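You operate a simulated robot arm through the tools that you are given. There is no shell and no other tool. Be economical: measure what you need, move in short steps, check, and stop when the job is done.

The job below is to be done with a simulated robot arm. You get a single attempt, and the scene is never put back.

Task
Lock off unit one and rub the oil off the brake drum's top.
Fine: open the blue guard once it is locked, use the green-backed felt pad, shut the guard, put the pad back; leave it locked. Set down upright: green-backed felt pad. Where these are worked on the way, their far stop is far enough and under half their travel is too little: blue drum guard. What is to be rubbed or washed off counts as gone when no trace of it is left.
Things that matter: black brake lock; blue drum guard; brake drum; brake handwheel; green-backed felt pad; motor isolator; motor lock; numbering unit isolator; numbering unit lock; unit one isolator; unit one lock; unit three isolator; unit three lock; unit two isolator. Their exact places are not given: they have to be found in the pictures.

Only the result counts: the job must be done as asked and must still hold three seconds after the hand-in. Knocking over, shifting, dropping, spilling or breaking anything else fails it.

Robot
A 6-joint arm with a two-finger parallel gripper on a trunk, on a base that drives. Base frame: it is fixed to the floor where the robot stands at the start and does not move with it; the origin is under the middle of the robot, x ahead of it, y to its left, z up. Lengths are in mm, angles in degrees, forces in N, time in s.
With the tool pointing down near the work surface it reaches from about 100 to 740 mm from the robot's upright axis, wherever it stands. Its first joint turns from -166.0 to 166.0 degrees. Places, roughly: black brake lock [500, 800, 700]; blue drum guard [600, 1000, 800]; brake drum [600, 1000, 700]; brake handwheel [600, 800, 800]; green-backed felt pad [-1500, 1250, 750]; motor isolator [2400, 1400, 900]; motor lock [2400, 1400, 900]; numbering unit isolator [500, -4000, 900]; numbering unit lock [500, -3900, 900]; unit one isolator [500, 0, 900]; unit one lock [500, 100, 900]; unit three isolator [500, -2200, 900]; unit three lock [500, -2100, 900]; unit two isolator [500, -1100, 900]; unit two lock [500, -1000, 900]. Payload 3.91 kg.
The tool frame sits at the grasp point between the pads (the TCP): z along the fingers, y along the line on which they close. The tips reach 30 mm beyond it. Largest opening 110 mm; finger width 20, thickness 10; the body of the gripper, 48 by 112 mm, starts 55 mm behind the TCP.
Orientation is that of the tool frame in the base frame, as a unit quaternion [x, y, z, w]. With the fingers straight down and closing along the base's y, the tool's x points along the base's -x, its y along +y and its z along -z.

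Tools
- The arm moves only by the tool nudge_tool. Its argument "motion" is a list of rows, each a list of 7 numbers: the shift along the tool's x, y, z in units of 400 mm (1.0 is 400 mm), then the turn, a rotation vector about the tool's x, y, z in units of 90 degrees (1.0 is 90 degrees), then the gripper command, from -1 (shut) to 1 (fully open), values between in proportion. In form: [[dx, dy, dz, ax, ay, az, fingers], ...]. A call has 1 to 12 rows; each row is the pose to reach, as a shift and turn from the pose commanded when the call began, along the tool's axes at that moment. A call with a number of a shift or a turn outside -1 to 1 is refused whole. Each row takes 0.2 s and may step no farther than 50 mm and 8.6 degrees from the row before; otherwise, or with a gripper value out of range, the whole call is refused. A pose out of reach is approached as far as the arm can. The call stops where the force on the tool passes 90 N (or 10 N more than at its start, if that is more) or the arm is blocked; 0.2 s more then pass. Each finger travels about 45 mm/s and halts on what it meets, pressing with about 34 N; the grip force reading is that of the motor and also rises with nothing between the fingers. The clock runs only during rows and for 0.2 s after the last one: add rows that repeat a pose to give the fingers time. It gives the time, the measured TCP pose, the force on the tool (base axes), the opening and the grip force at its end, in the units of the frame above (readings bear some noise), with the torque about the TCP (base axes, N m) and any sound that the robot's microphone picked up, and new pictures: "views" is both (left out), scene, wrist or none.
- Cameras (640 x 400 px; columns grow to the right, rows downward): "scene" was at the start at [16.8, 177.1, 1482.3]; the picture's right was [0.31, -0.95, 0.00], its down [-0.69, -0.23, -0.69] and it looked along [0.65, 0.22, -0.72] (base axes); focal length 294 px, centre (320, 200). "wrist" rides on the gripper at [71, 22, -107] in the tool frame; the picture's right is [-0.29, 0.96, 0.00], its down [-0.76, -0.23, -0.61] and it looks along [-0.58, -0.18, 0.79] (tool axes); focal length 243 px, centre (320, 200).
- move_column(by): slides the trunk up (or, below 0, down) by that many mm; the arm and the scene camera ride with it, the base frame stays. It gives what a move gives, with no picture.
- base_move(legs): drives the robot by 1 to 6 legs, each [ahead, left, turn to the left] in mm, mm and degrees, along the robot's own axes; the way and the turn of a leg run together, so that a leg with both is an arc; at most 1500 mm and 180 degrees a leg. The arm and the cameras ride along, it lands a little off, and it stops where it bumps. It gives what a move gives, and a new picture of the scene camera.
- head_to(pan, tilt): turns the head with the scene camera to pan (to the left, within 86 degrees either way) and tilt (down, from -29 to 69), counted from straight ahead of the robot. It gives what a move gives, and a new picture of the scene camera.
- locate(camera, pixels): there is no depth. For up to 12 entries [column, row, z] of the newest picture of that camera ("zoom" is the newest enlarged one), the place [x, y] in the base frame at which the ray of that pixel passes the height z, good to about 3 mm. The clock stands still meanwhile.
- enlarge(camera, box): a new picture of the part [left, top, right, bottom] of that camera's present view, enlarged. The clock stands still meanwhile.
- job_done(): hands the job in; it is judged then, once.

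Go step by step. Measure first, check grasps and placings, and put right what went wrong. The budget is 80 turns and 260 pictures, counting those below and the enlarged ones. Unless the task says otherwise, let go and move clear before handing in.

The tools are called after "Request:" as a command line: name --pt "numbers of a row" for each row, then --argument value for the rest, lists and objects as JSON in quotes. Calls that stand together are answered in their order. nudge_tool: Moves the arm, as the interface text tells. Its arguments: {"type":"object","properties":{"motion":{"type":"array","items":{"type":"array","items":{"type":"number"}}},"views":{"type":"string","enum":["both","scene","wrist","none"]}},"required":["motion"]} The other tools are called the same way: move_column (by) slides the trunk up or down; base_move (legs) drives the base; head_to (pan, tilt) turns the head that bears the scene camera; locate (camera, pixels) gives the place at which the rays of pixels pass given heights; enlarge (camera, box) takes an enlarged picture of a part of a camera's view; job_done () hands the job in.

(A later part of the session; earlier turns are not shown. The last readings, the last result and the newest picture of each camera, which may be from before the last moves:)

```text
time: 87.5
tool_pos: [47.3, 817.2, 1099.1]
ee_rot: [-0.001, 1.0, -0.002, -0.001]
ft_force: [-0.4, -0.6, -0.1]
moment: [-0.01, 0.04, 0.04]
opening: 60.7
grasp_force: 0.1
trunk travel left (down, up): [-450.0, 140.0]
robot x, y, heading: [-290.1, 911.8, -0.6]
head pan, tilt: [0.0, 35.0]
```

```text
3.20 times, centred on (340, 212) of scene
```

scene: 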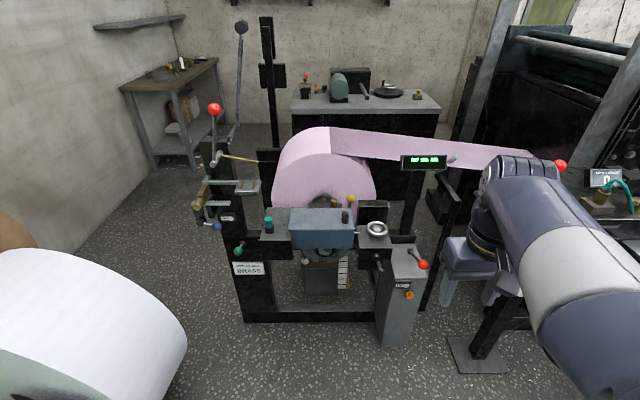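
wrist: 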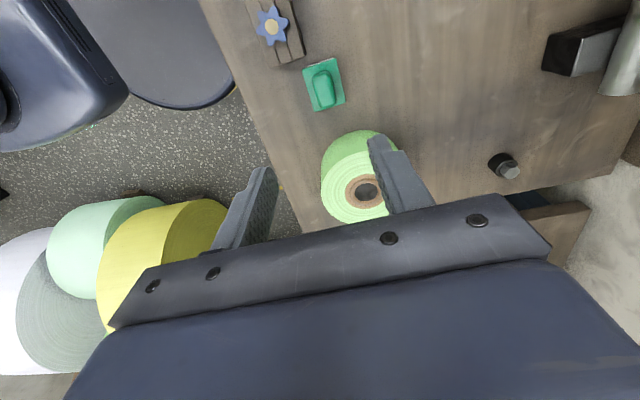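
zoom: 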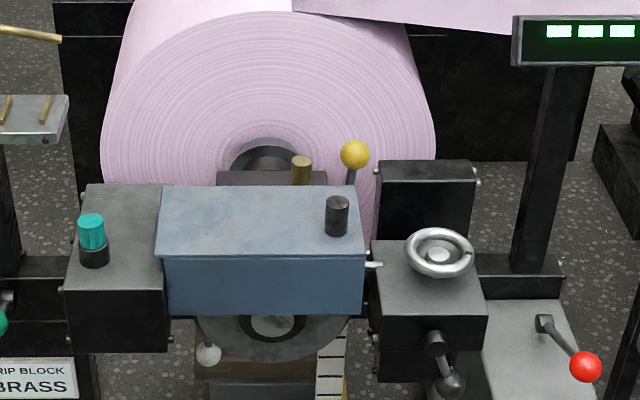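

The guard's knob is at zoom (336,215), hinge probably at its left end by the black block. I record rays now, then drive nearer for a second set.

Request:
locate --camera "zoom" --pixels '[[336, 200, 800], [336, 200, 900], [361, 257, 800], [361, 257, 900], [166, 257, 800], [166, 257, 900], [358, 187, 800], [358, 187, 900], [275, 330, 700], [275, 330, 800]]'

Request:
base_move --legs '[[250, 0, 0]]'

Request:
head_to --pan 0 --tilt 50

Request:
enlarge --camera "scene" --box '[220, 110, 460, 260]'

```text
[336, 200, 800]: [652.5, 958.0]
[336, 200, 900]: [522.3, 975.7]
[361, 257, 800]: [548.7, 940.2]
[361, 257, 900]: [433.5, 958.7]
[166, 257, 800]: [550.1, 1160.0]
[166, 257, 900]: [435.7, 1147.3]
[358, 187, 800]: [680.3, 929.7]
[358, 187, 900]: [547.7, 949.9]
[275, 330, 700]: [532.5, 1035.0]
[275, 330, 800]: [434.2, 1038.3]
```

```text
time: 89.3
tool_pos: [287.5, 816.8, 1099.1]
ee_rot: [-0.002, 1.0, -0.002, -0.001]
ft_force: [-0.1, -0.5, 0.2]
moment: [0.05, 0.0, 0.01]
opening: 60.6
grasp_force: 0.0
trunk travel left (down, up): [-450.0, 140.0]
robot x, y, heading: [-48.6, 912.9, -0.6]
head pan, tilt: [0.0, 35.0]
```

scene: 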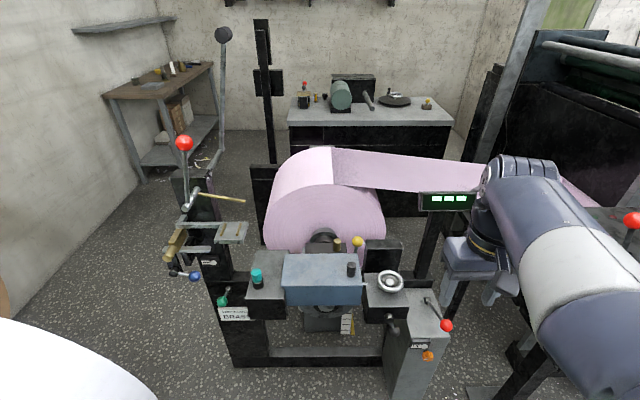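

```text
time: 90.0
tool_pos: [285.8, 816.7, 1098.8]
ee_rot: [-0.001, 1.0, -0.003, 0.0]
ft_force: [1.0, -0.1, -0.2]
moment: [0.02, -0.01, 0.03]
opening: 60.5
grasp_force: 0.0
trunk travel left (down, up): [-450.0, 140.0]
robot x, y, heading: [-47.2, 909.8, -0.5]
head pan, tilt: [0.0, 50.0]
```

scene: 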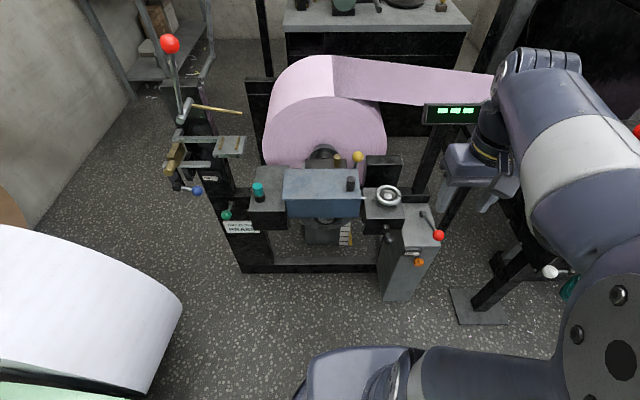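

```text
2.67 times, centred on (340, 185) of scene
```

zoom: 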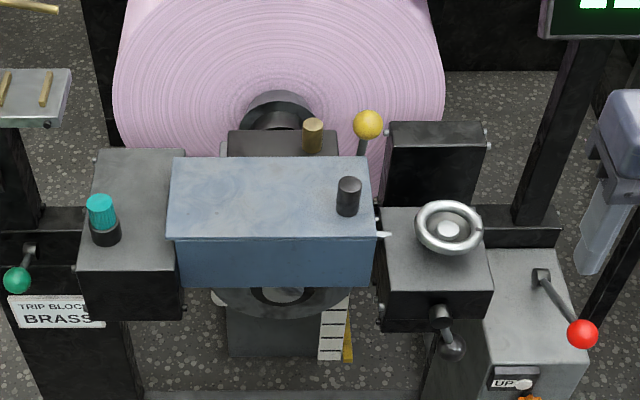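

Request:
locate --camera "zoom" --pixels '[[349, 184, 800], [349, 184, 900], [373, 236, 800], [373, 236, 900], [168, 237, 800], [168, 237, 900], [369, 157, 800], [369, 157, 900], [173, 160, 800], [173, 160, 900], [449, 222, 800], [312, 125, 800]]'

Request:
enlarge --camera "scene" --box '[245, 150, 415, 256]'

```text
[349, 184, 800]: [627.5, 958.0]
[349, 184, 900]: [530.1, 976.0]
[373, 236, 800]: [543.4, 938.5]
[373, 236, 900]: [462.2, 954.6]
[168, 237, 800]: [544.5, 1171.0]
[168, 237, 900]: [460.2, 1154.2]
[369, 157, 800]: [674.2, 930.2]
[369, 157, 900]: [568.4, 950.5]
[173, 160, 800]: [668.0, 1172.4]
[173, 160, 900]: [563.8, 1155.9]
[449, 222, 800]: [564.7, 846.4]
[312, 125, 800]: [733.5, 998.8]
```

```text
3.76 times, centred on (330, 203) of scene
```

zoom: 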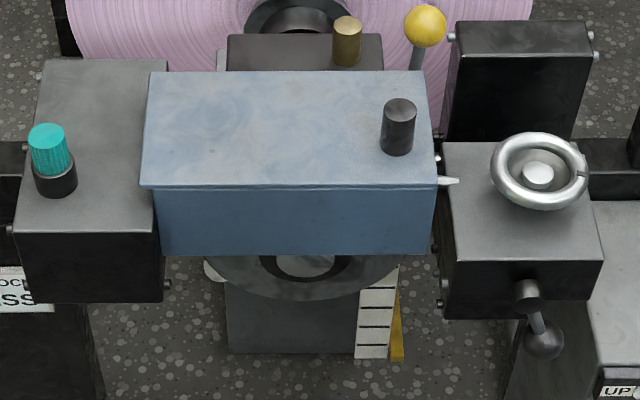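

Triangulated: guard top z≈818, x 530–650, y 937–1168, knob ≈ (563,972), top ≈ 870; hinge at the left end. I rotate the gripper so it closes along x, in place.

Request:
nudge_tool --pt "-0.02 0.03 0 0 0 0.0909 0.1" --pt "-0.04 0.06 0 0 0 0.1818 0.1" --pt "-0.06 0.09 0 0 0 0.2727 0.1" --pt "-0.08 0.12 0 0 0 0.3636 0.1" --pt "-0.1 0.15 0 0 0 0.4545 0.1" --pt "-0.12 0.18 0 0 0 0.5454 0.1" --pt "-0.14 0.21 0 0 0 0.6363 0.1" --pt "-0.16 0.24 0 0 0 0.7272 0.1" --pt "-0.18 0.27 0 0 0 0.8181 0.1" --pt "-0.2 0.3 0 0 0 0.909 0.1" --pt "-0.22 0.33 0 0 0 1 0.1" --pt "-0.22 0.33 0 0 0 1 0.1"

Request:
base_move --legs '[[90, 0, 0]]'

```text
time: 92.7
tool_pos: [377.1, 949.0, 1098.1]
ee_rot: [0.707, 0.707, -0.002, 0.0]
ft_force: [0.4, 0.0, 0.3]
moment: [0.03, 0.0, 0.0]
opening: 60.3
grasp_force: 0.1
trunk travel left (down, up): [-450.0, 140.0]
robot x, y, heading: [-50.4, 909.2, -0.6]
head pan, tilt: [0.0, 50.0]
```

scene: 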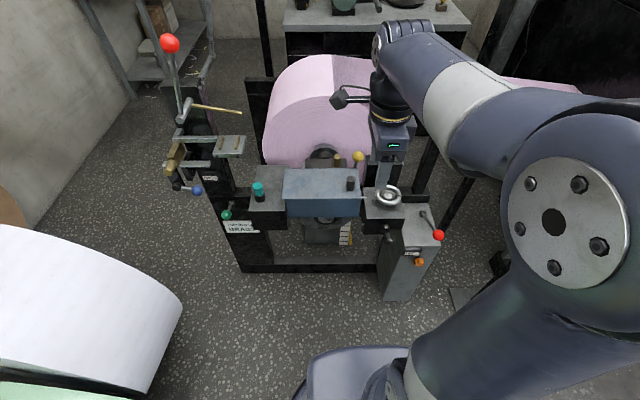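
wrist: 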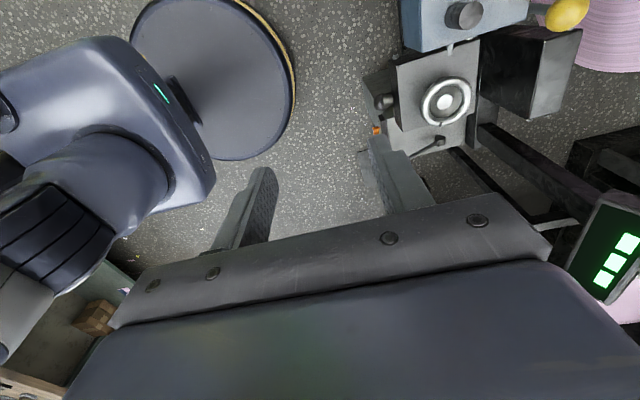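

```text
time: 93.8
tool_pos: [464.7, 948.3, 1098.3]
ee_rot: [0.707, 0.707, -0.002, 0.0]
ft_force: [1.2, 0.3, -0.8]
moment: [0.0, 0.03, -0.01]
opening: 60.3
grasp_force: 0.1
trunk travel left (down, up): [-450.0, 140.0]
robot x, y, heading: [42.5, 912.1, -0.3]
head pan, tilt: [0.0, 50.0]
```

scene: 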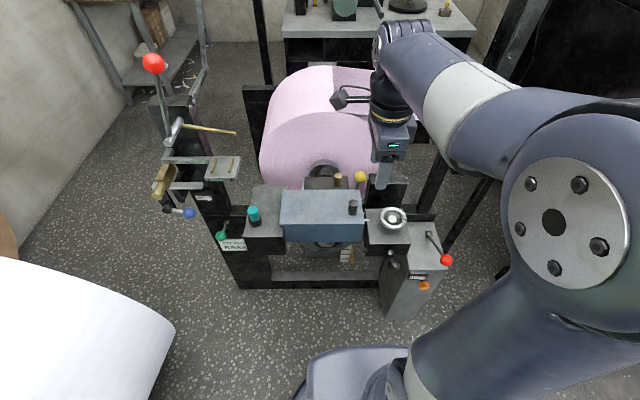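

Orientation is right. Move over the knob to about (563,972,975) for a wrist fix.

Request:
nudge_tool --pt "0.015 0.1 0.0 0 0 0 0.1" --pt "0.04 0.2 0.0 0 0 0 0.1" --pt "0.06 0.245 0.1 0 0 0 0.1" --pt "0.06 0.245 0.2 0 0 0 0.1" --pt "0.06 0.245 0.3 0 0 0 0.1" --pt "0.06 0.245 0.3 0 0 0 0.1"

Request:
enlarge --camera "wrist" --box '[220, 40, 440, 200]'

Request:
enlarge --camera "scene" --box '[260, 150, 440, 262]'

```text
time: 95.2
tool_pos: [562.7, 971.5, 981.7]
ee_rot: [0.707, 0.707, -0.002, 0.0]
ft_force: [0.8, 0.7, 0.2]
moment: [-0.01, 0.03, 0.0]
opening: 60.4
grasp_force: 0.0
trunk travel left (down, up): [-450.0, 140.0]
robot x, y, heading: [43.4, 907.7, -0.3]
head pan, tilt: [0.0, 50.0]
```

scene: 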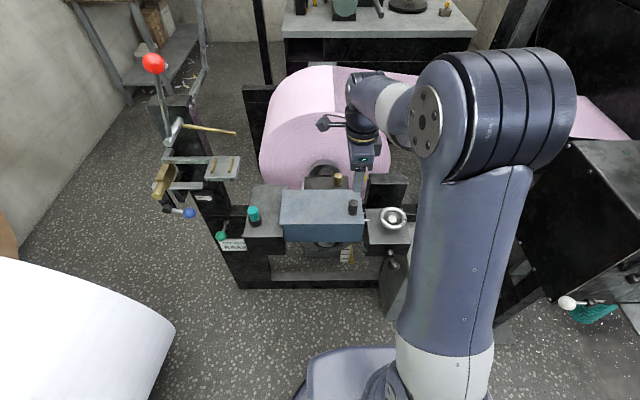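
wrist: 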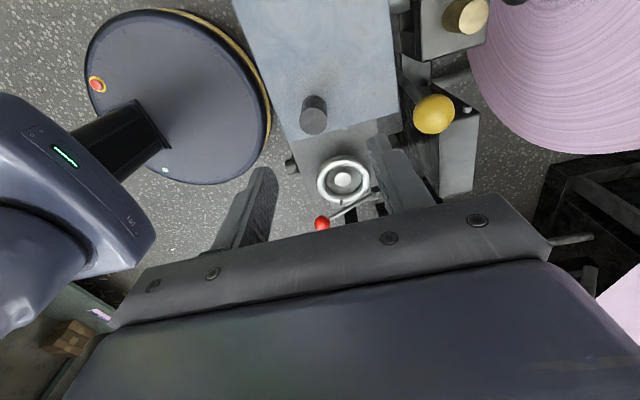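

```text
2.50 times, centred on (330, 120) of wrist
```

zoom: 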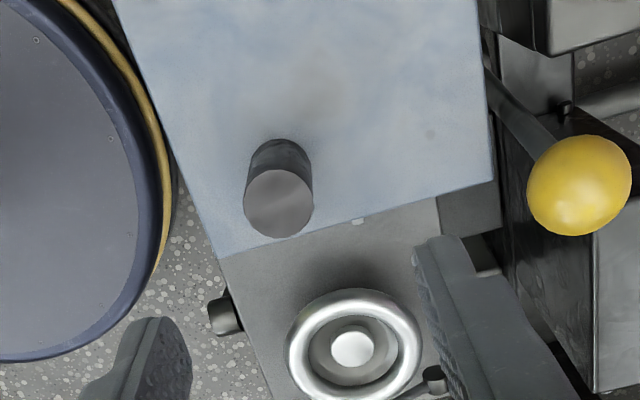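

```text
3.56 times, centred on (350, 206) of scene
```

zoom: 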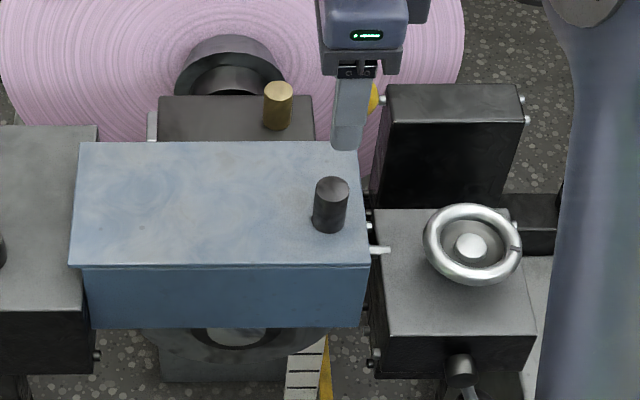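

Request:
locate --camera "wrist" --pixels '[[313.6, 121, 850], [313.6, 121, 870], [313.6, 121, 820], [434, 113, 850], [434, 113, 800], [295, 142, 800], [295, 142, 820], [399, 112, 820], [399, 112, 800]]'

Request:
locate --camera "scene" --pixels '[[353.1, 203, 800], [353.1, 203, 850], [353.1, 203, 870], [361, 176, 800], [361, 176, 850]]'

```text
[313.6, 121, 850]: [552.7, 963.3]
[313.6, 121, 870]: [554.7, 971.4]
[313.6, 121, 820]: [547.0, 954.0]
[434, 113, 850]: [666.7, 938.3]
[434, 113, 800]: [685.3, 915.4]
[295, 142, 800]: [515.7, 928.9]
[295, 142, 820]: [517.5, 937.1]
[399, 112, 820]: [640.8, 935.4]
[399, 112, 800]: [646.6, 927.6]
```

```text
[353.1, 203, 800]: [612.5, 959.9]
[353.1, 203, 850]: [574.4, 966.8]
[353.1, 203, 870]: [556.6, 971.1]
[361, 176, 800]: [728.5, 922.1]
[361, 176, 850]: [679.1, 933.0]
```

Knob fixed at (555,972), top 872. Descend to z≈858 and grip it.

Request:
nudge_tool --pt "0.0 -0.019 0.1 0 0 0 0.1" --pt "0.0 -0.019 0.2 0 0 0 0.1" --pt "0.0 -0.019 0.28 0 0 0 0.1" --pt "0.0 -0.019 0.309 0 0 0 0.1" --pt "0.0 -0.019 0.309 0 0 0 -0.4" --pt "0.0 -0.019 0.309 0 0 0 -1" --pt "0.0 -0.019 0.309 0 0 0 -1" --pt "0.0 -0.019 0.309 0 0 0 -1"

Request:
enlarge --camera "scene" --box '[260, 150, 440, 262]'

```text
time: 97.0
tool_pos: [548.5, 970.7, 862.1]
ee_rot: [0.706, 0.708, -0.001, 0.002]
ft_force: [-24.8, -5.9, 78.3]
moment: [0.91, 3.37, 0.36]
opening: 38.2
grasp_force: 33.5
trunk travel left (down, up): [-450.0, 140.0]
robot x, y, heading: [40.2, 912.0, -0.2]
head pan, tilt: [0.0, 50.0]
```

scene: 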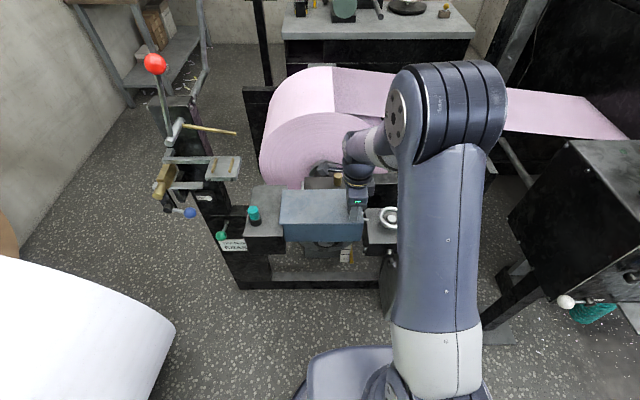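
wrist: 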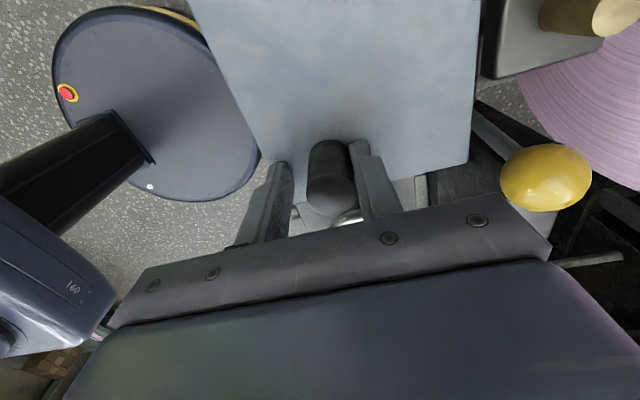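

```text
3.56 times, centred on (350, 206) of scene
```

zoom: 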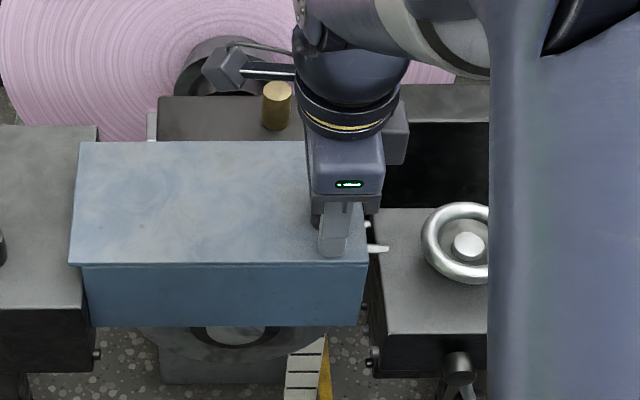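

Fingertips press on the guard top (78 N), so the top is ≈832. I rise 8 mm and let the grip close centred.

Request:
nudge_tool --pt "0 0.005 -0.02 0 0 0 -0.2" --pt "0 0.015 -0.03 0 0 0 -0.2" --pt "0 0.015 -0.03 0 0 0 -1" --pt "0 0.015 -0.03 0 0 0 -1" --pt "0 0.015 -0.03 0 0 0 -1" --views "wrist"

```text
time: 98.2
tool_pos: [556.4, 972.8, 866.8]
ee_rot: [0.706, 0.708, -0.005, -0.001]
ft_force: [-34.0, 7.6, -10.6]
moment: [-1.33, -0.8, -0.26]
opening: 25.8
grasp_force: 44.7
trunk travel left (down, up): [-450.0, 140.0]
robot x, y, heading: [42.1, 910.5, -0.5]
head pan, tilt: [0.0, 50.0]
```

wrist: 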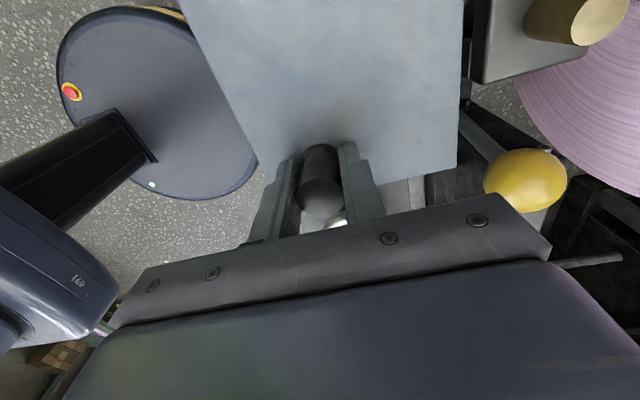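

Knob gripped (26 mm). Start lifting along the arc to 20° and check.

Request:
nudge_tool --pt "0.0105 -0.008 -0.042 0 0 0 -1" --pt "0.025 -0.008 -0.084 0 0 0 -1" --pt "0.0425 -0.008 -0.124 0 0 0 -1" --pt "0.064 -0.008 -0.162 0 0 0 -1"

Request:
enlarge --camera "scene" --box '[240, 130, 440, 262]'

```text
time: 99.2
tool_pos: [554.8, 996.0, 932.7]
ee_rot: [0.707, 0.707, -0.002, 0.001]
ft_force: [-19.0, -8.7, -4.2]
moment: [-1.51, -0.61, 0.14]
opening: 25.5
grasp_force: 45.5
trunk travel left (down, up): [-450.0, 140.0]
robot x, y, heading: [45.9, 908.7, -0.5]
head pan, tilt: [0.0, 50.0]
```

scene: 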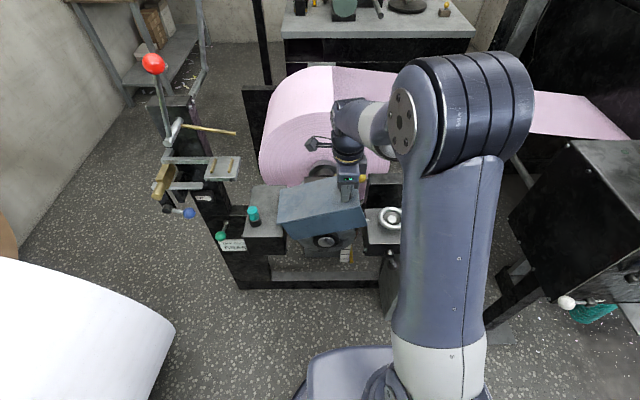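
wrist: 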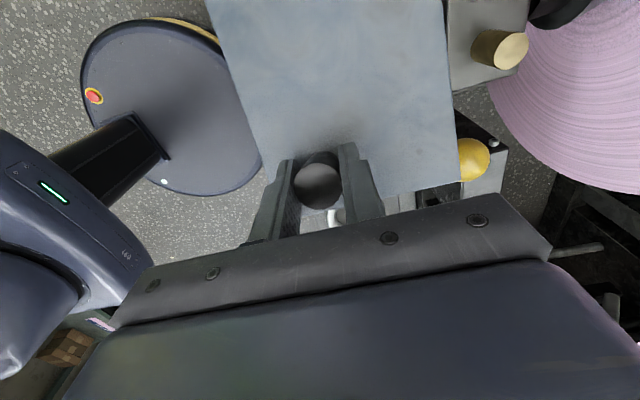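

```text
3.03 times, centred on (340, 196) of scene
```

zoom: 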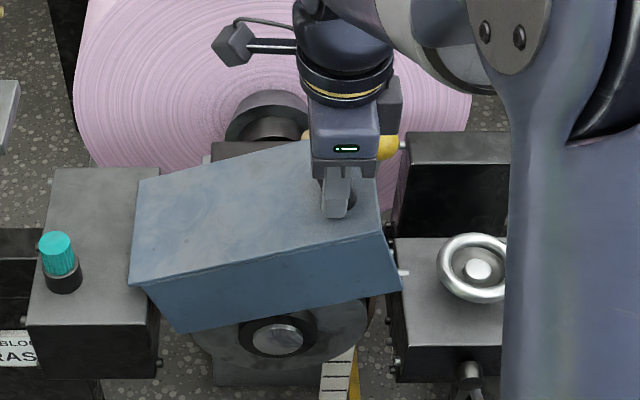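

The guard hinges at its left and follows. Continue the arc to about 60°.

Request:
nudge_tool --pt "0.0245 -0.005 -0.036 0 0 0 -1" --pt "0.052 -0.005 -0.07 0 0 0 -1" --pt "0.082 -0.005 -0.1015 0 0 0 -1" --pt "0.115 -0.005 -0.13 0 0 0 -1" --pt "0.1505 -0.005 -0.156 0 0 0 -1" --pt "0.188 -0.005 -0.178 0 0 0 -1" --pt "0.227 -0.005 -0.197 0 0 0 -1" --pt "0.268 -0.005 -0.213 0 0 0 -1"

Request:
enlarge --camera "scene" --box '[240, 130, 440, 262]'

```text
time: 101.0
tool_pos: [555.2, 1102.4, 1016.6]
ee_rot: [0.707, 0.708, 0.0, 0.002]
ft_force: [6.5, -8.8, 5.5]
moment: [-1.34, 0.03, -0.25]
opening: 25.9
grasp_force: 44.8
trunk travel left (down, up): [-450.0, 140.0]
robot x, y, heading: [39.9, 910.9, -0.4]
head pan, tilt: [0.0, 50.0]
```

scene: 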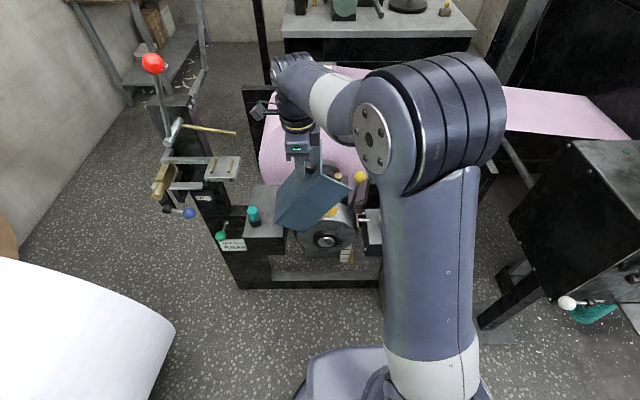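
wrist: 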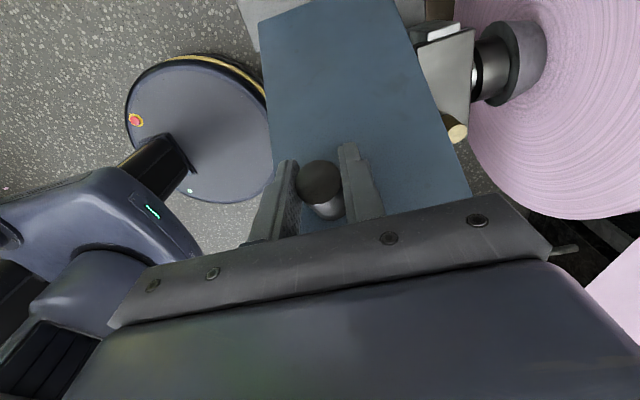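

```text
3.03 times, centred on (340, 196) of scene
```

zoom: 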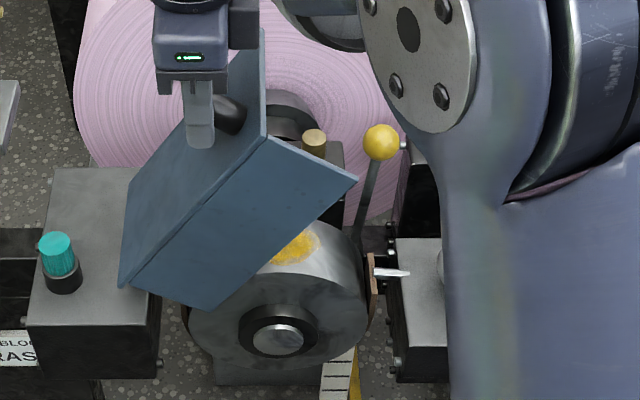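

The oil patch (zoom 295,245) is visible. Continue to 90°.

Request:
nudge_tool --pt "0.042 0 -0.012 0 0 0 -1" --pt "0.085 0 -0.0205 0 0 0 -1" --pt "0.128 0 -0.025 0 0 0 -1" --pt "0.172 0 -0.0255 0 0 0 -1" --pt "0.2155 0 -0.023 0 0 0 -1" --pt "0.2585 0 -0.016 0 0 0 -1"

Request:
enlarge --camera "scene" --box '[200, 110, 440, 262]'

```text
time: 102.3
tool_pos: [555.1, 1207.9, 1025.7]
ee_rot: [0.706, 0.708, -0.001, 0.001]
ft_force: [5.9, -3.5, 15.4]
moment: [-1.16, -0.04, -0.21]
opening: 25.5
grasp_force: 44.9
trunk travel left (down, up): [-450.0, 140.0]
robot x, y, heading: [35.8, 910.8, -0.3]
head pan, tilt: [0.0, 50.0]
```

scene: 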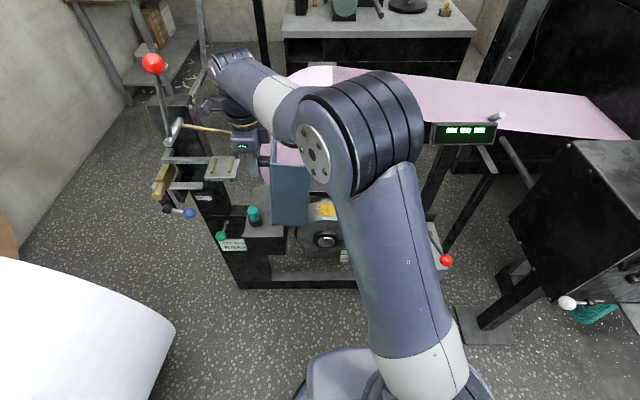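
wrist: 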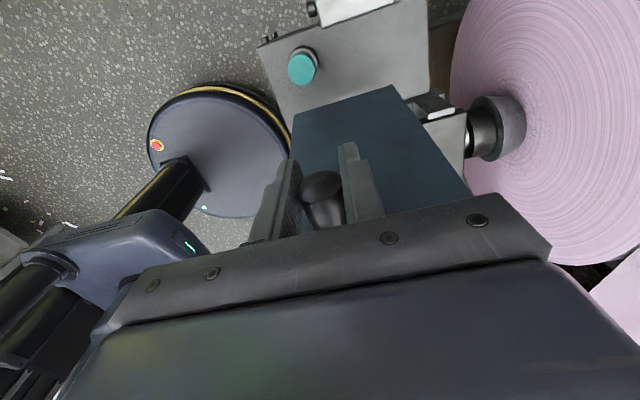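

```text
2.63 times, centred on (320, 186) of scene
```

zoom: 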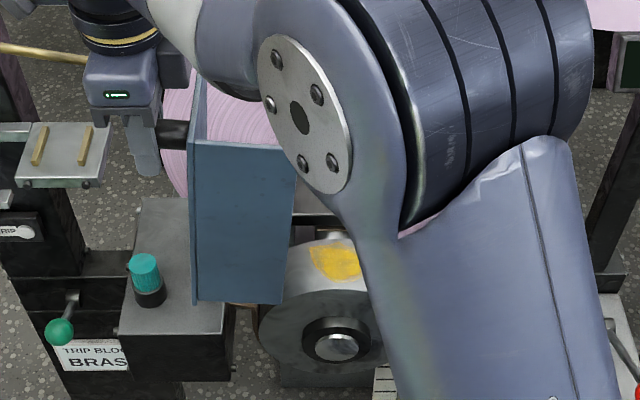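

Guard at ~90°. A little further to find the stop.

Request:
nudge_tool --pt "0.021 0 0.004 0 0 0 -1" --pt "0.042 0 0.0105 0 0 0 -1" --pt "0.063 0 0.017 0 0 0 -1"

Request:
enlarge --camera "scene" --box '[200, 110, 440, 262]'

```text
time: 103.2
tool_pos: [554.5, 1233.0, 1017.2]
ee_rot: [0.706, 0.708, 0.0, 0.001]
ft_force: [8.6, 1.0, 23.9]
moment: [-1.18, -0.03, -0.19]
opening: 25.7
grasp_force: 44.8
trunk travel left (down, up): [-450.0, 140.0]
robot x, y, heading: [39.0, 909.0, -0.2]
head pan, tilt: [0.0, 50.0]
```

scene: 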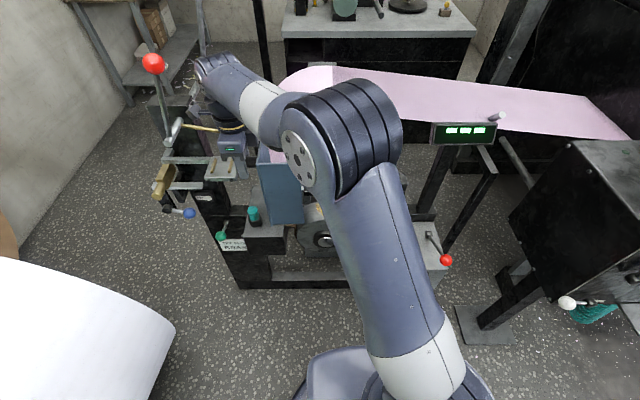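
wrist: 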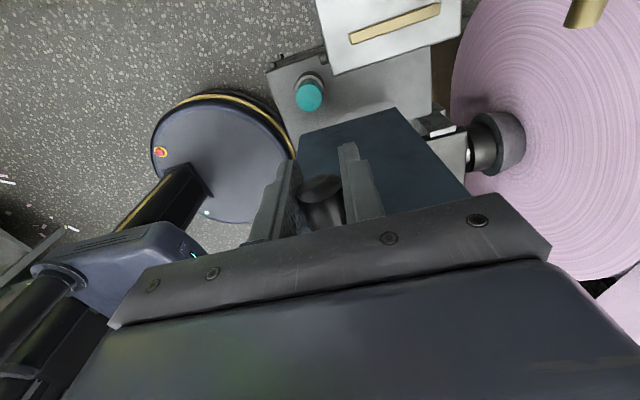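

```text
2.63 times, centred on (320, 186) of scene
```

zoom: 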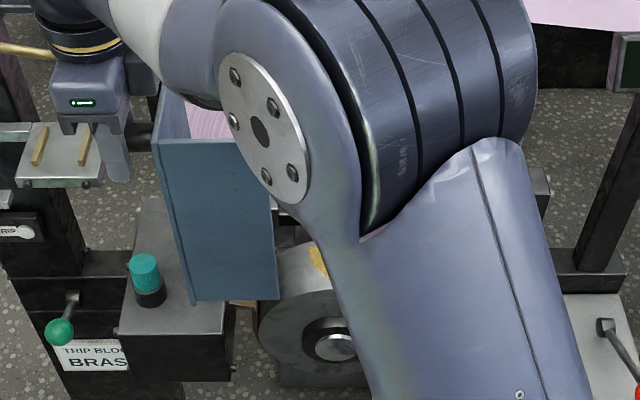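

Guard is past vertical (~97°). I let go of the knob and rise clear, then look whether it stays.

Request:
nudge_tool --pt "0 0 0 0 0 0 -0.3" --pt "0 0 0 0 0 0 0.1" --pt "0 0 0 0 0 0 0.1" --pt "0 0 -0.08 0 0 0 0.1" --pt "0 0 -0.18 0 0 0 0.1" --pt "0 0 -0.28 0 0 0 0.1" --pt "-0.1 -0.05 -0.32 0 0 0 0.1" --pt "-0.2 -0.1 -0.32 0 0 0 0.1" --pt "-0.3 -0.15 -0.32 0 0 0 0.1" --pt "-0.4 -0.2 -0.32 0 0 0 0.1" --pt "-0.5 -0.25 -0.32 0 0 0 0.1" --pt "-0.6 -0.3 -0.32 0 0 0 0.1"

Request:
enlarge --camera "scene" --box '[200, 110, 440, 262]'

```text
time: 105.8
tool_pos: [433.4, 995.4, 1146.1]
ee_rot: [0.707, 0.707, -0.002, 0.002]
ft_force: [0.4, 0.4, 0.1]
moment: [0.0, -0.01, 0.01]
opening: 60.6
grasp_force: 0.0
trunk travel left (down, up): [-450.0, 140.0]
robot x, y, heading: [38.2, 910.5, -0.2]
head pan, tilt: [0.0, 50.0]
```

scene: 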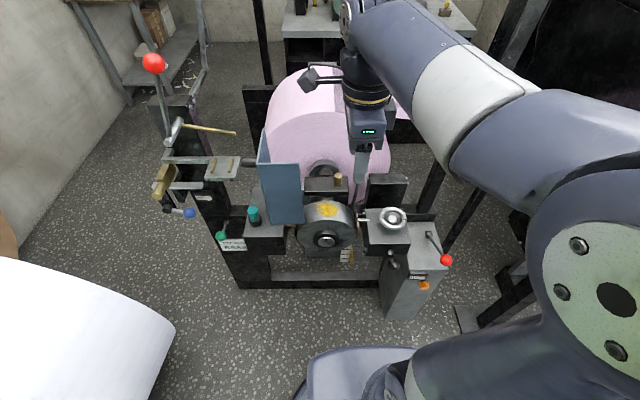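
wrist: 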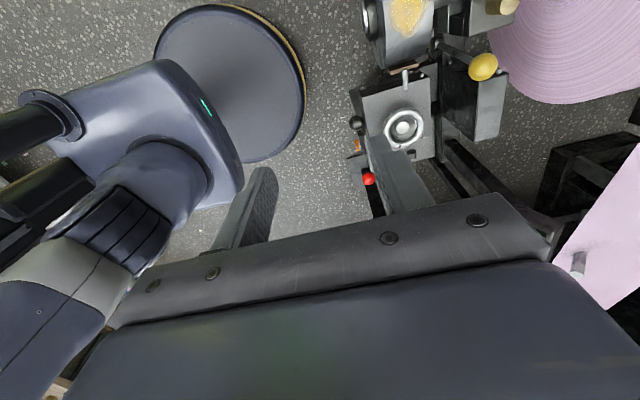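

```text
2.63 times, centred on (320, 186) of scene
```

zoom: 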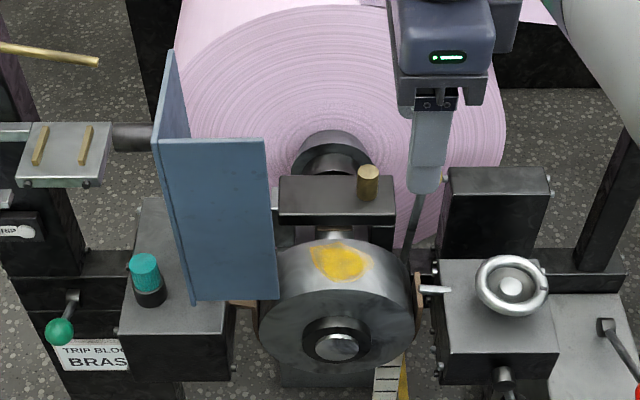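

Guard stays open. Oil patch at zoom (341,262), drum clearly visible. Locate patch, drum edges with both cameras.

Request:
enlarge --camera "scene" --box '[280, 180, 376, 260]'

Request:
locate --camera "zoom" --pixels '[[330, 200, 780], [330, 200, 740]]'

Request:
locate --camera "wrist" --pixels '[[408, 15, 820], [408, 15, 780], [408, 15, 740], [368, 15, 780], [434, 5, 780], [400, 65, 740]]'

Request:
enlarge --camera "wrist" --box '[340, 0, 500, 100]'

```text
5.00 times, centred on (328, 220) of scene
```

zoom: 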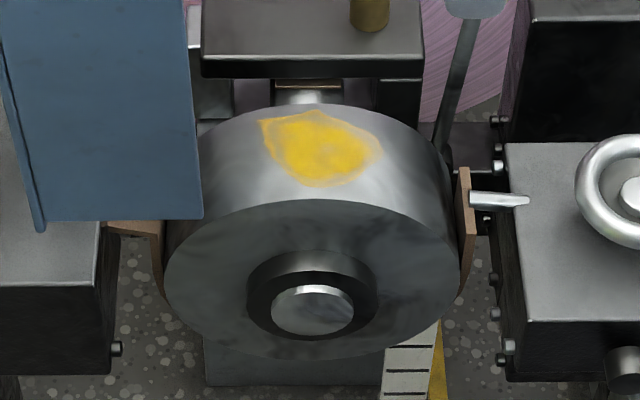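

```text
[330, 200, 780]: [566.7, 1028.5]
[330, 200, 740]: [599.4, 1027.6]
```

```text
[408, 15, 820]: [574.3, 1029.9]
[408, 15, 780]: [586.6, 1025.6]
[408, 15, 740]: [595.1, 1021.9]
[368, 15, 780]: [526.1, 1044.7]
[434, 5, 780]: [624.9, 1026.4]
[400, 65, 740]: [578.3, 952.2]
```

```text
4.00 times, centred on (420, 50) of wrist
```

zoom: 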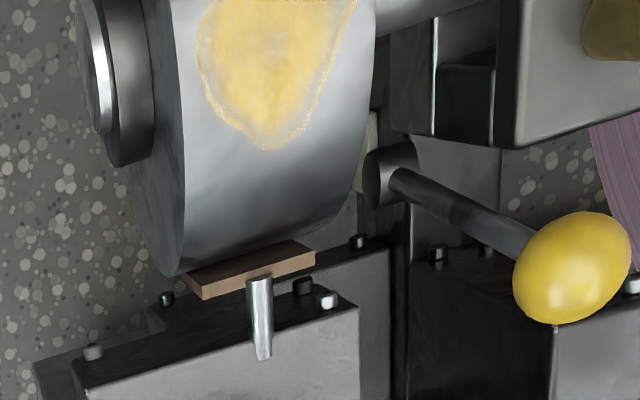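

I take a clean look at the drum from above with the wrist camera to measure it well.

Request:
nudge_tool --pt "0.05 0.09 0.02 0 0 0 0.1" --pt "0.1 0.18 0.05 0 0 0 0.1" --pt "0.16 0.27 0.08 0 0 0 0.1" --pt "0.22 0.355 0.12 0 0 0 0.1" --pt "0.275 0.355 0.16 0 0 0 0.1" --pt "0.275 0.355 0.16 0 0 0 0.1" --views "wrist"

Request:
enlarge --camera "wrist" --box '[220, 40, 440, 200]'

```text
time: 107.2
tool_pos: [574.4, 1106.5, 1080.0]
ee_rot: [0.707, 0.708, -0.002, 0.0]
ft_force: [0.4, 0.6, 0.9]
moment: [-0.03, -0.04, 0.01]
opening: 60.3
grasp_force: 0.1
trunk travel left (down, up): [-450.0, 140.0]
robot x, y, heading: [40.8, 907.4, -0.5]
head pan, tilt: [0.0, 50.0]
```

wrist: 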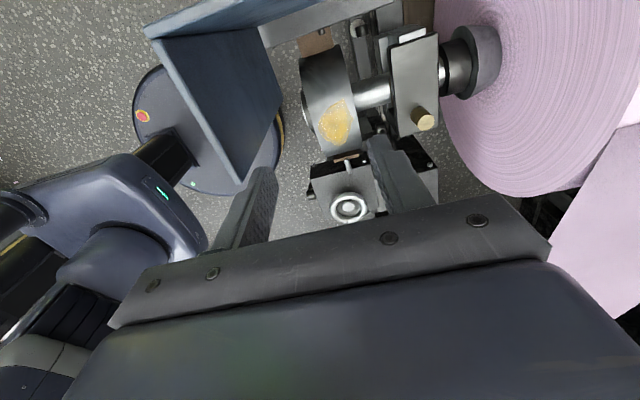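

```text
2.50 times, centred on (330, 120) of wrist
```

zoom: 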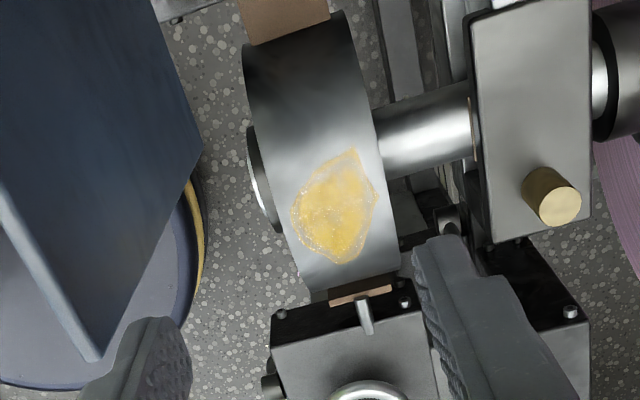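

Request:
locate --camera "zoom" --pixels '[[335, 207, 760], [335, 207, 800], [291, 215, 780], [378, 195, 780], [355, 150, 780], [340, 262, 780], [284, 200, 780], [387, 175, 780], [250, 60, 700], [345, 15, 700], [310, 290, 700]]'

Request:
locate --camera "scene" --pixels '[[329, 210, 760], [329, 210, 800], [326.5, 220, 760], [326.5, 220, 800], [326.5, 201, 760], [326.5, 201, 800], [327, 243, 700]]'

```text
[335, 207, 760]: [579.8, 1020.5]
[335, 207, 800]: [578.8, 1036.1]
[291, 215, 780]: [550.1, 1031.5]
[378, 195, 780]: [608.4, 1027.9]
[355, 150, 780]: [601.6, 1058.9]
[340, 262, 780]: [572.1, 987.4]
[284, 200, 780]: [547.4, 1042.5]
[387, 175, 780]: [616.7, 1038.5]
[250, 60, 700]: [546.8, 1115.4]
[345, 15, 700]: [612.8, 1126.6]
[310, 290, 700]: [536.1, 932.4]
```

```text
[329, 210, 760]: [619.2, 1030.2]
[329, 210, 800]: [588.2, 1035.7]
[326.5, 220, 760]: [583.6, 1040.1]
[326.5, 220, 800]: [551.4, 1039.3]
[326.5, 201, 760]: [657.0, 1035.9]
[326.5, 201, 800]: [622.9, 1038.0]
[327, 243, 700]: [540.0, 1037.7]
```

Drum: axis y≈1038, top z≈810, radius ≈92, x 543–615; oil spans x 553–607, y 997–1067. Now I go back to fetch the pad: retreat, restore yaw, and drive to the earlier pose.

Request:
nudge_tool --pt "-0.04 -0.04 -0.05 0 0 -0.0909 0.1" --pt "-0.08 -0.08 -0.1 0 0 -0.1818 0.1" --pt "-0.12 -0.12 -0.1 0 0 -0.2727 0.1" --pt "-0.16 -0.16 -0.1 0 0 -0.3636 0.1" --pt "-0.2 -0.2 -0.1 0 0 -0.4545 0.1" --pt "-0.24 -0.24 -0.1 0 0 -0.5454 0.1" --pt "-0.28 -0.28 -0.1 0 0 -0.6363 0.1" --pt "-0.32 -0.32 -0.1 0 0 -0.7272 0.1" --pt "-0.36 -0.36 -0.1 0 0 -0.8181 0.1" --pt "-0.4 -0.4 -0.1 0 0 -0.909 0.1" --pt "-0.44 -0.435 -0.1 0 0 -1 0.1" --pt "-0.44 -0.435 -0.1 0 0 -1 0.1" --views "none"

Request:
base_move --legs '[[-480, 0, 0], [0, 0, 90], [100, 440, 0]]'

Request:
head_to --pan 60 --tilt 40

```text
time: 109.8
tool_pos: [403.5, 927.8, 1122.1]
ee_rot: [-0.002, 1.0, -0.001, 0.0]
ft_force: [0.0, 0.3, 0.0]
moment: [-0.02, 0.02, -0.05]
opening: 60.4
grasp_force: 0.1
trunk travel left (down, up): [-450.0, 140.0]
robot x, y, heading: [41.0, 911.5, -0.4]
head pan, tilt: [0.0, 50.0]
```

```text
time: 118.8
tool_pos: [-895.8, 1380.2, 1121.9]
ee_rot: [0.709, -0.705, 0.002, 0.0]
ft_force: [0.1, 0.6, 0.6]
moment: [-0.03, -0.01, -0.02]
opening: 60.5
grasp_force: 0.2
trunk travel left (down, up): [-450.0, 140.0]
robot x, y, heading: [-877.2, 1015.7, 89.7]
head pan, tilt: [0.0, 50.0]
```

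scene: 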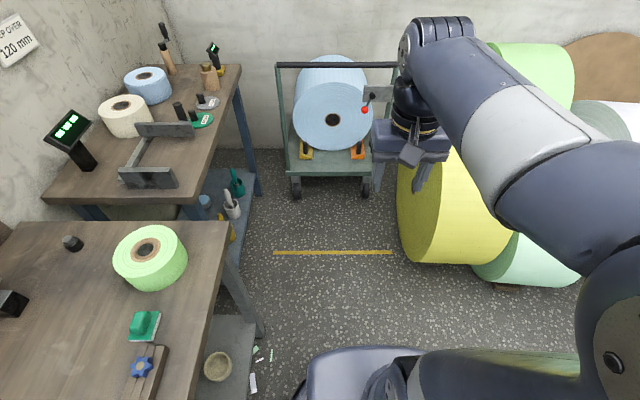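

```text
time: 120.1
tool_pos: [-896.4, 1380.2, 1121.9]
ee_rot: [0.709, -0.705, 0.002, -0.002]
ft_force: [0.4, 0.6, -0.5]
moment: [-0.02, -0.03, -0.04]
opening: 60.7
grasp_force: 0.1
trunk travel left (down, up): [-450.0, 140.0]
robot x, y, heading: [-874.7, 1018.5, 90.1]
head pan, tilt: [60.0, 40.0]
```

scene: 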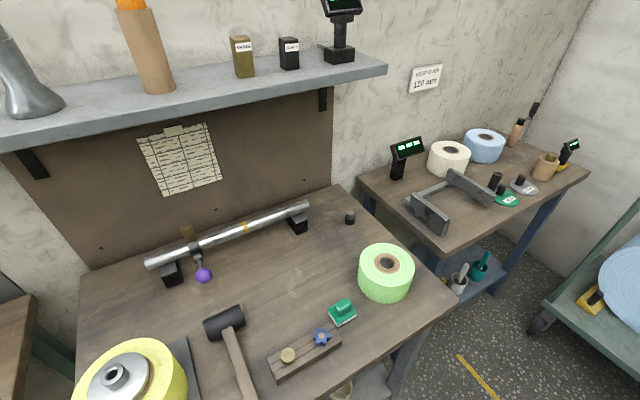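

Pad is unmoved. Go back above it in two moves.

Request:
nudge_tool --pt "0.03 0.11 0 0 0 0 0.1" --pt "0.07 0.22 0 0 0 0 0.1" --pt "0.11 0.33 0 0 0 0 0.1" --pt "0.15 0.44 0 0 0 0 0.1" --pt "0.19 0.55 0 0 0 0 0.1" --pt "0.23 0.66 0 0 0 0 0.1" --pt "0.28 0.76 0 0 0 0 0.1" --pt "0.33 0.86 0 0 0 0 0.1" --pt "0.38 0.96 0 0 0 0 0.1" --pt "0.405 0.99 0 0 0 0 0.1" --views "none"

Request:
nudge_tool --pt "0 0.1 0 0 0 0 0.1" --pt "0 0.2 0 0 0 0 0.1" --pt "0 0.22 0.1 0 0 0 0.1" --pt "0 0.22 0.2 0 0 0 0.1" --pt "0 0.22 0.3 0 0 0 0.1" --pt "0 0.22 0.42 0 0 0 0.1" --pt "0 0.22 0.42 0 0 0 0.1" --views "wrist"

Request:
enlarge --camera "wrist" --box '[260, 75, 380, 185]'

```text
time: 122.3
tool_pos: [-1290.5, 1214.9, 1121.7]
ee_rot: [0.709, -0.705, 0.002, 0.0]
ft_force: [-0.8, 0.2, -0.1]
moment: [0.02, -0.01, -0.02]
opening: 60.5
grasp_force: 0.0
trunk travel left (down, up): [-450.0, 140.0]
robot x, y, heading: [-877.7, 1013.6, 90.0]
head pan, tilt: [60.0, 40.0]
```

```text
time: 123.9
tool_pos: [-1378.6, 1214.7, 954.8]
ee_rot: [0.709, -0.706, 0.002, 0.0]
ft_force: [-0.6, 0.3, 1.1]
moment: [0.01, -0.03, -0.03]
opening: 60.7
grasp_force: 0.2
trunk travel left (down, up): [-450.0, 140.0]
robot x, y, heading: [-875.9, 1017.1, 89.7]
head pan, tilt: [60.0, 40.0]
```

wrist: 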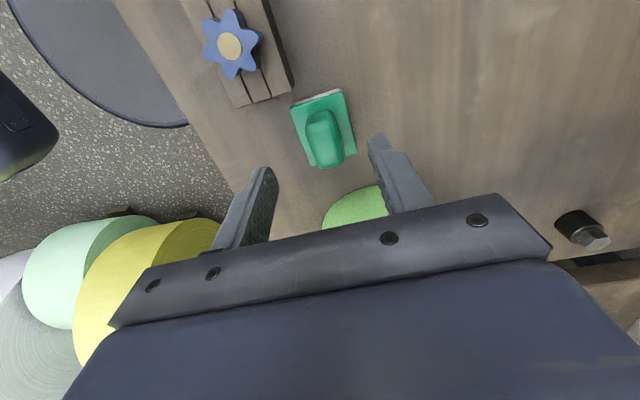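

```text
3.64 times, centred on (320, 130) of wrist
```

zoom: 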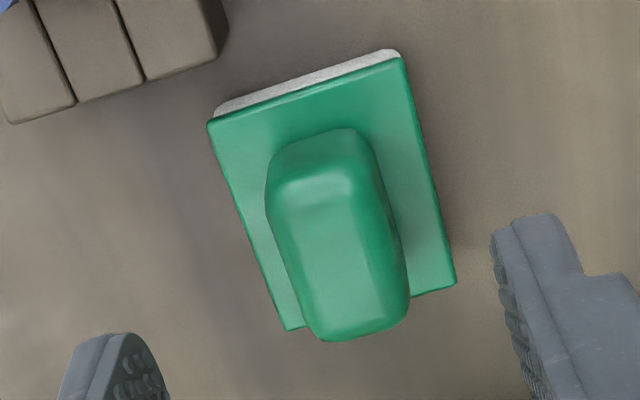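

Shift 5 mm toward −x, descend to z≈895, and grip.

Request:
nudge_tool --pt "-0.004 0.012 0.05 0 0 0 0.1" --pt "-0.004 0.012 0.1 0 0 0 0.1" --pt "-0.004 0.012 0.15 0 0 0 0.1" --pt "-0.004 0.012 0.15 0 0 0 -1" --pt "-0.004 0.012 0.15 0 0 0 -1" --pt "-0.004 0.012 0.15 0 0 0 -1" --pt "-0.004 0.012 0.15 0 0 0 -1" --pt "-0.004 0.012 0.15 0 0 0 -1" --views "none"

Request:
nudge_tool --pt "0 0 -0.03 0 0 0 -1" --pt "0 0 -0.1 0 0 0 -1" --pt "0 0 -0.2 0 0 0 -1" --pt "0 0 -0.3 0 0 0 -1" --pt "0 0 -0.4 0 0 0 -1" --pt "0 0 -0.5 0 0 0 -1" --pt "0 0 -0.5 0 0 0 -1" --views "both"

```text
time: 125.7
tool_pos: [-1383.4, 1213.8, 892.1]
ee_rot: [0.709, -0.705, 0.002, 0.0]
ft_force: [0.5, 0.8, 0.2]
moment: [-0.03, 0.01, -0.03]
opening: 43.8
grasp_force: 34.2
trunk travel left (down, up): [-450.0, 140.0]
robot x, y, heading: [-876.7, 1013.5, 89.7]
head pan, tilt: [60.0, 40.0]
```

```text
time: 127.3
tool_pos: [-1383.8, 1217.2, 1093.0]
ee_rot: [0.709, -0.705, 0.001, -0.001]
ft_force: [0.9, 0.2, -1.2]
moment: [0.0, 0.03, 0.0]
opening: 44.0
grasp_force: 33.4
trunk travel left (down, up): [-450.0, 140.0]
robot x, y, heading: [-876.6, 1014.6, 89.9]
head pan, tilt: [60.0, 40.0]
```

scene: 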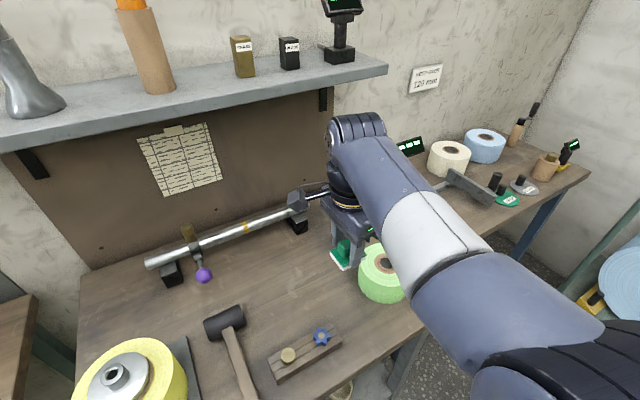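
wrist: 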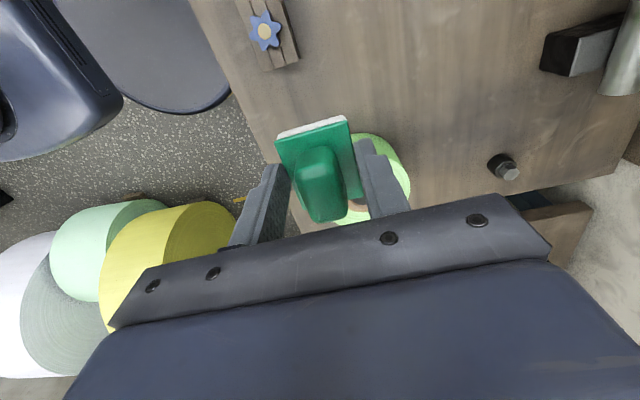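

Opening reads 44 mm: the fingers hold the back-plate's edges, not the handle. Set it back down at the same place, open, rise 5 mm and regrip the handle.

Request:
nudge_tool --pt "0 0 0.1 0 0 0 -1" --pt "0 0 0.2 0 0 0 -1" --pt "0 0 0.3 0 0 0 -1" --pt "0 0 0.4 0 0 0 -1" --pt "0 0 0.47 0 0 0 -1" --pt "0 0 0.497 0 0 0 -1" --pt "0 0 0.499 0 0 0 -1" --pt "0 0 0.499 0 0 0 -1" --views "none"

Request:
nudge_tool --pt "0 0 0 0 0 0 0.0" --pt "0 0 0 0 0 0 0.1" --pt "0 0 0 0 0 0 0.1" --pt "0 0 -0.014 0 0 0 0.1" --pt "0 0 -0.014 0 0 0 0.1" --pt "0 0 -0.014 0 0 0 -1" --pt "0 0 -0.014 0 0 0 -1" --pt "0 0 -0.014 0 0 0 -1" --pt "0 0 -0.014 0 0 0 -1" --views "wrist"

Request:
enlarge --camera "wrist" --box '[240, 100, 400, 220]'

```text
time: 129.1
tool_pos: [-1383.2, 1214.5, 890.9]
ee_rot: [0.71, -0.704, 0.001, -0.001]
ft_force: [-0.9, 0.7, -0.1]
moment: [0.03, -0.02, -0.03]
opening: 44.0
grasp_force: 33.4
trunk travel left (down, up): [-450.0, 140.0]
robot x, y, heading: [-874.9, 1012.2, 89.8]
head pan, tilt: [60.0, 40.0]
```

```text
time: 131.1
tool_pos: [-1382.9, 1214.2, 896.7]
ee_rot: [0.708, -0.706, 0.002, 0.0]
ft_force: [-0.8, -0.5, 1.1]
moment: [0.05, 0.05, 0.0]
opening: 23.3
grasp_force: 33.7
trunk travel left (down, up): [-450.0, 140.0]
robot x, y, heading: [-875.2, 1014.8, 89.8]
head pan, tilt: [60.0, 40.0]
```

wrist: 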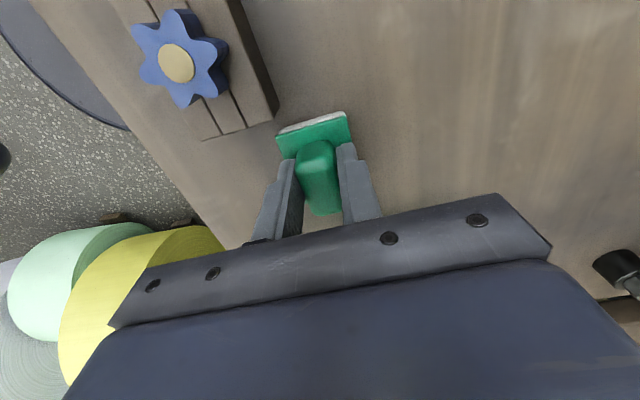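

```text
3.33 times, centred on (320, 160) of wrist
```

zoom: 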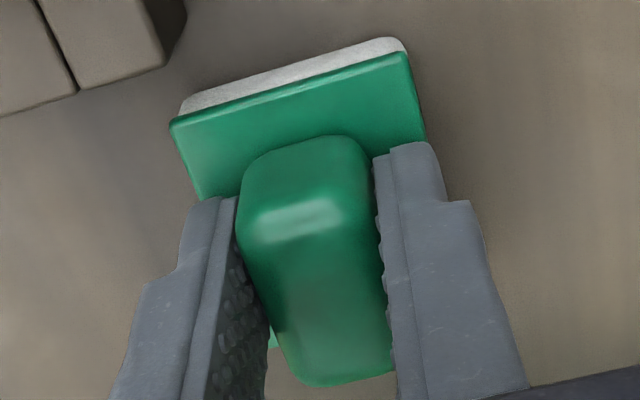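

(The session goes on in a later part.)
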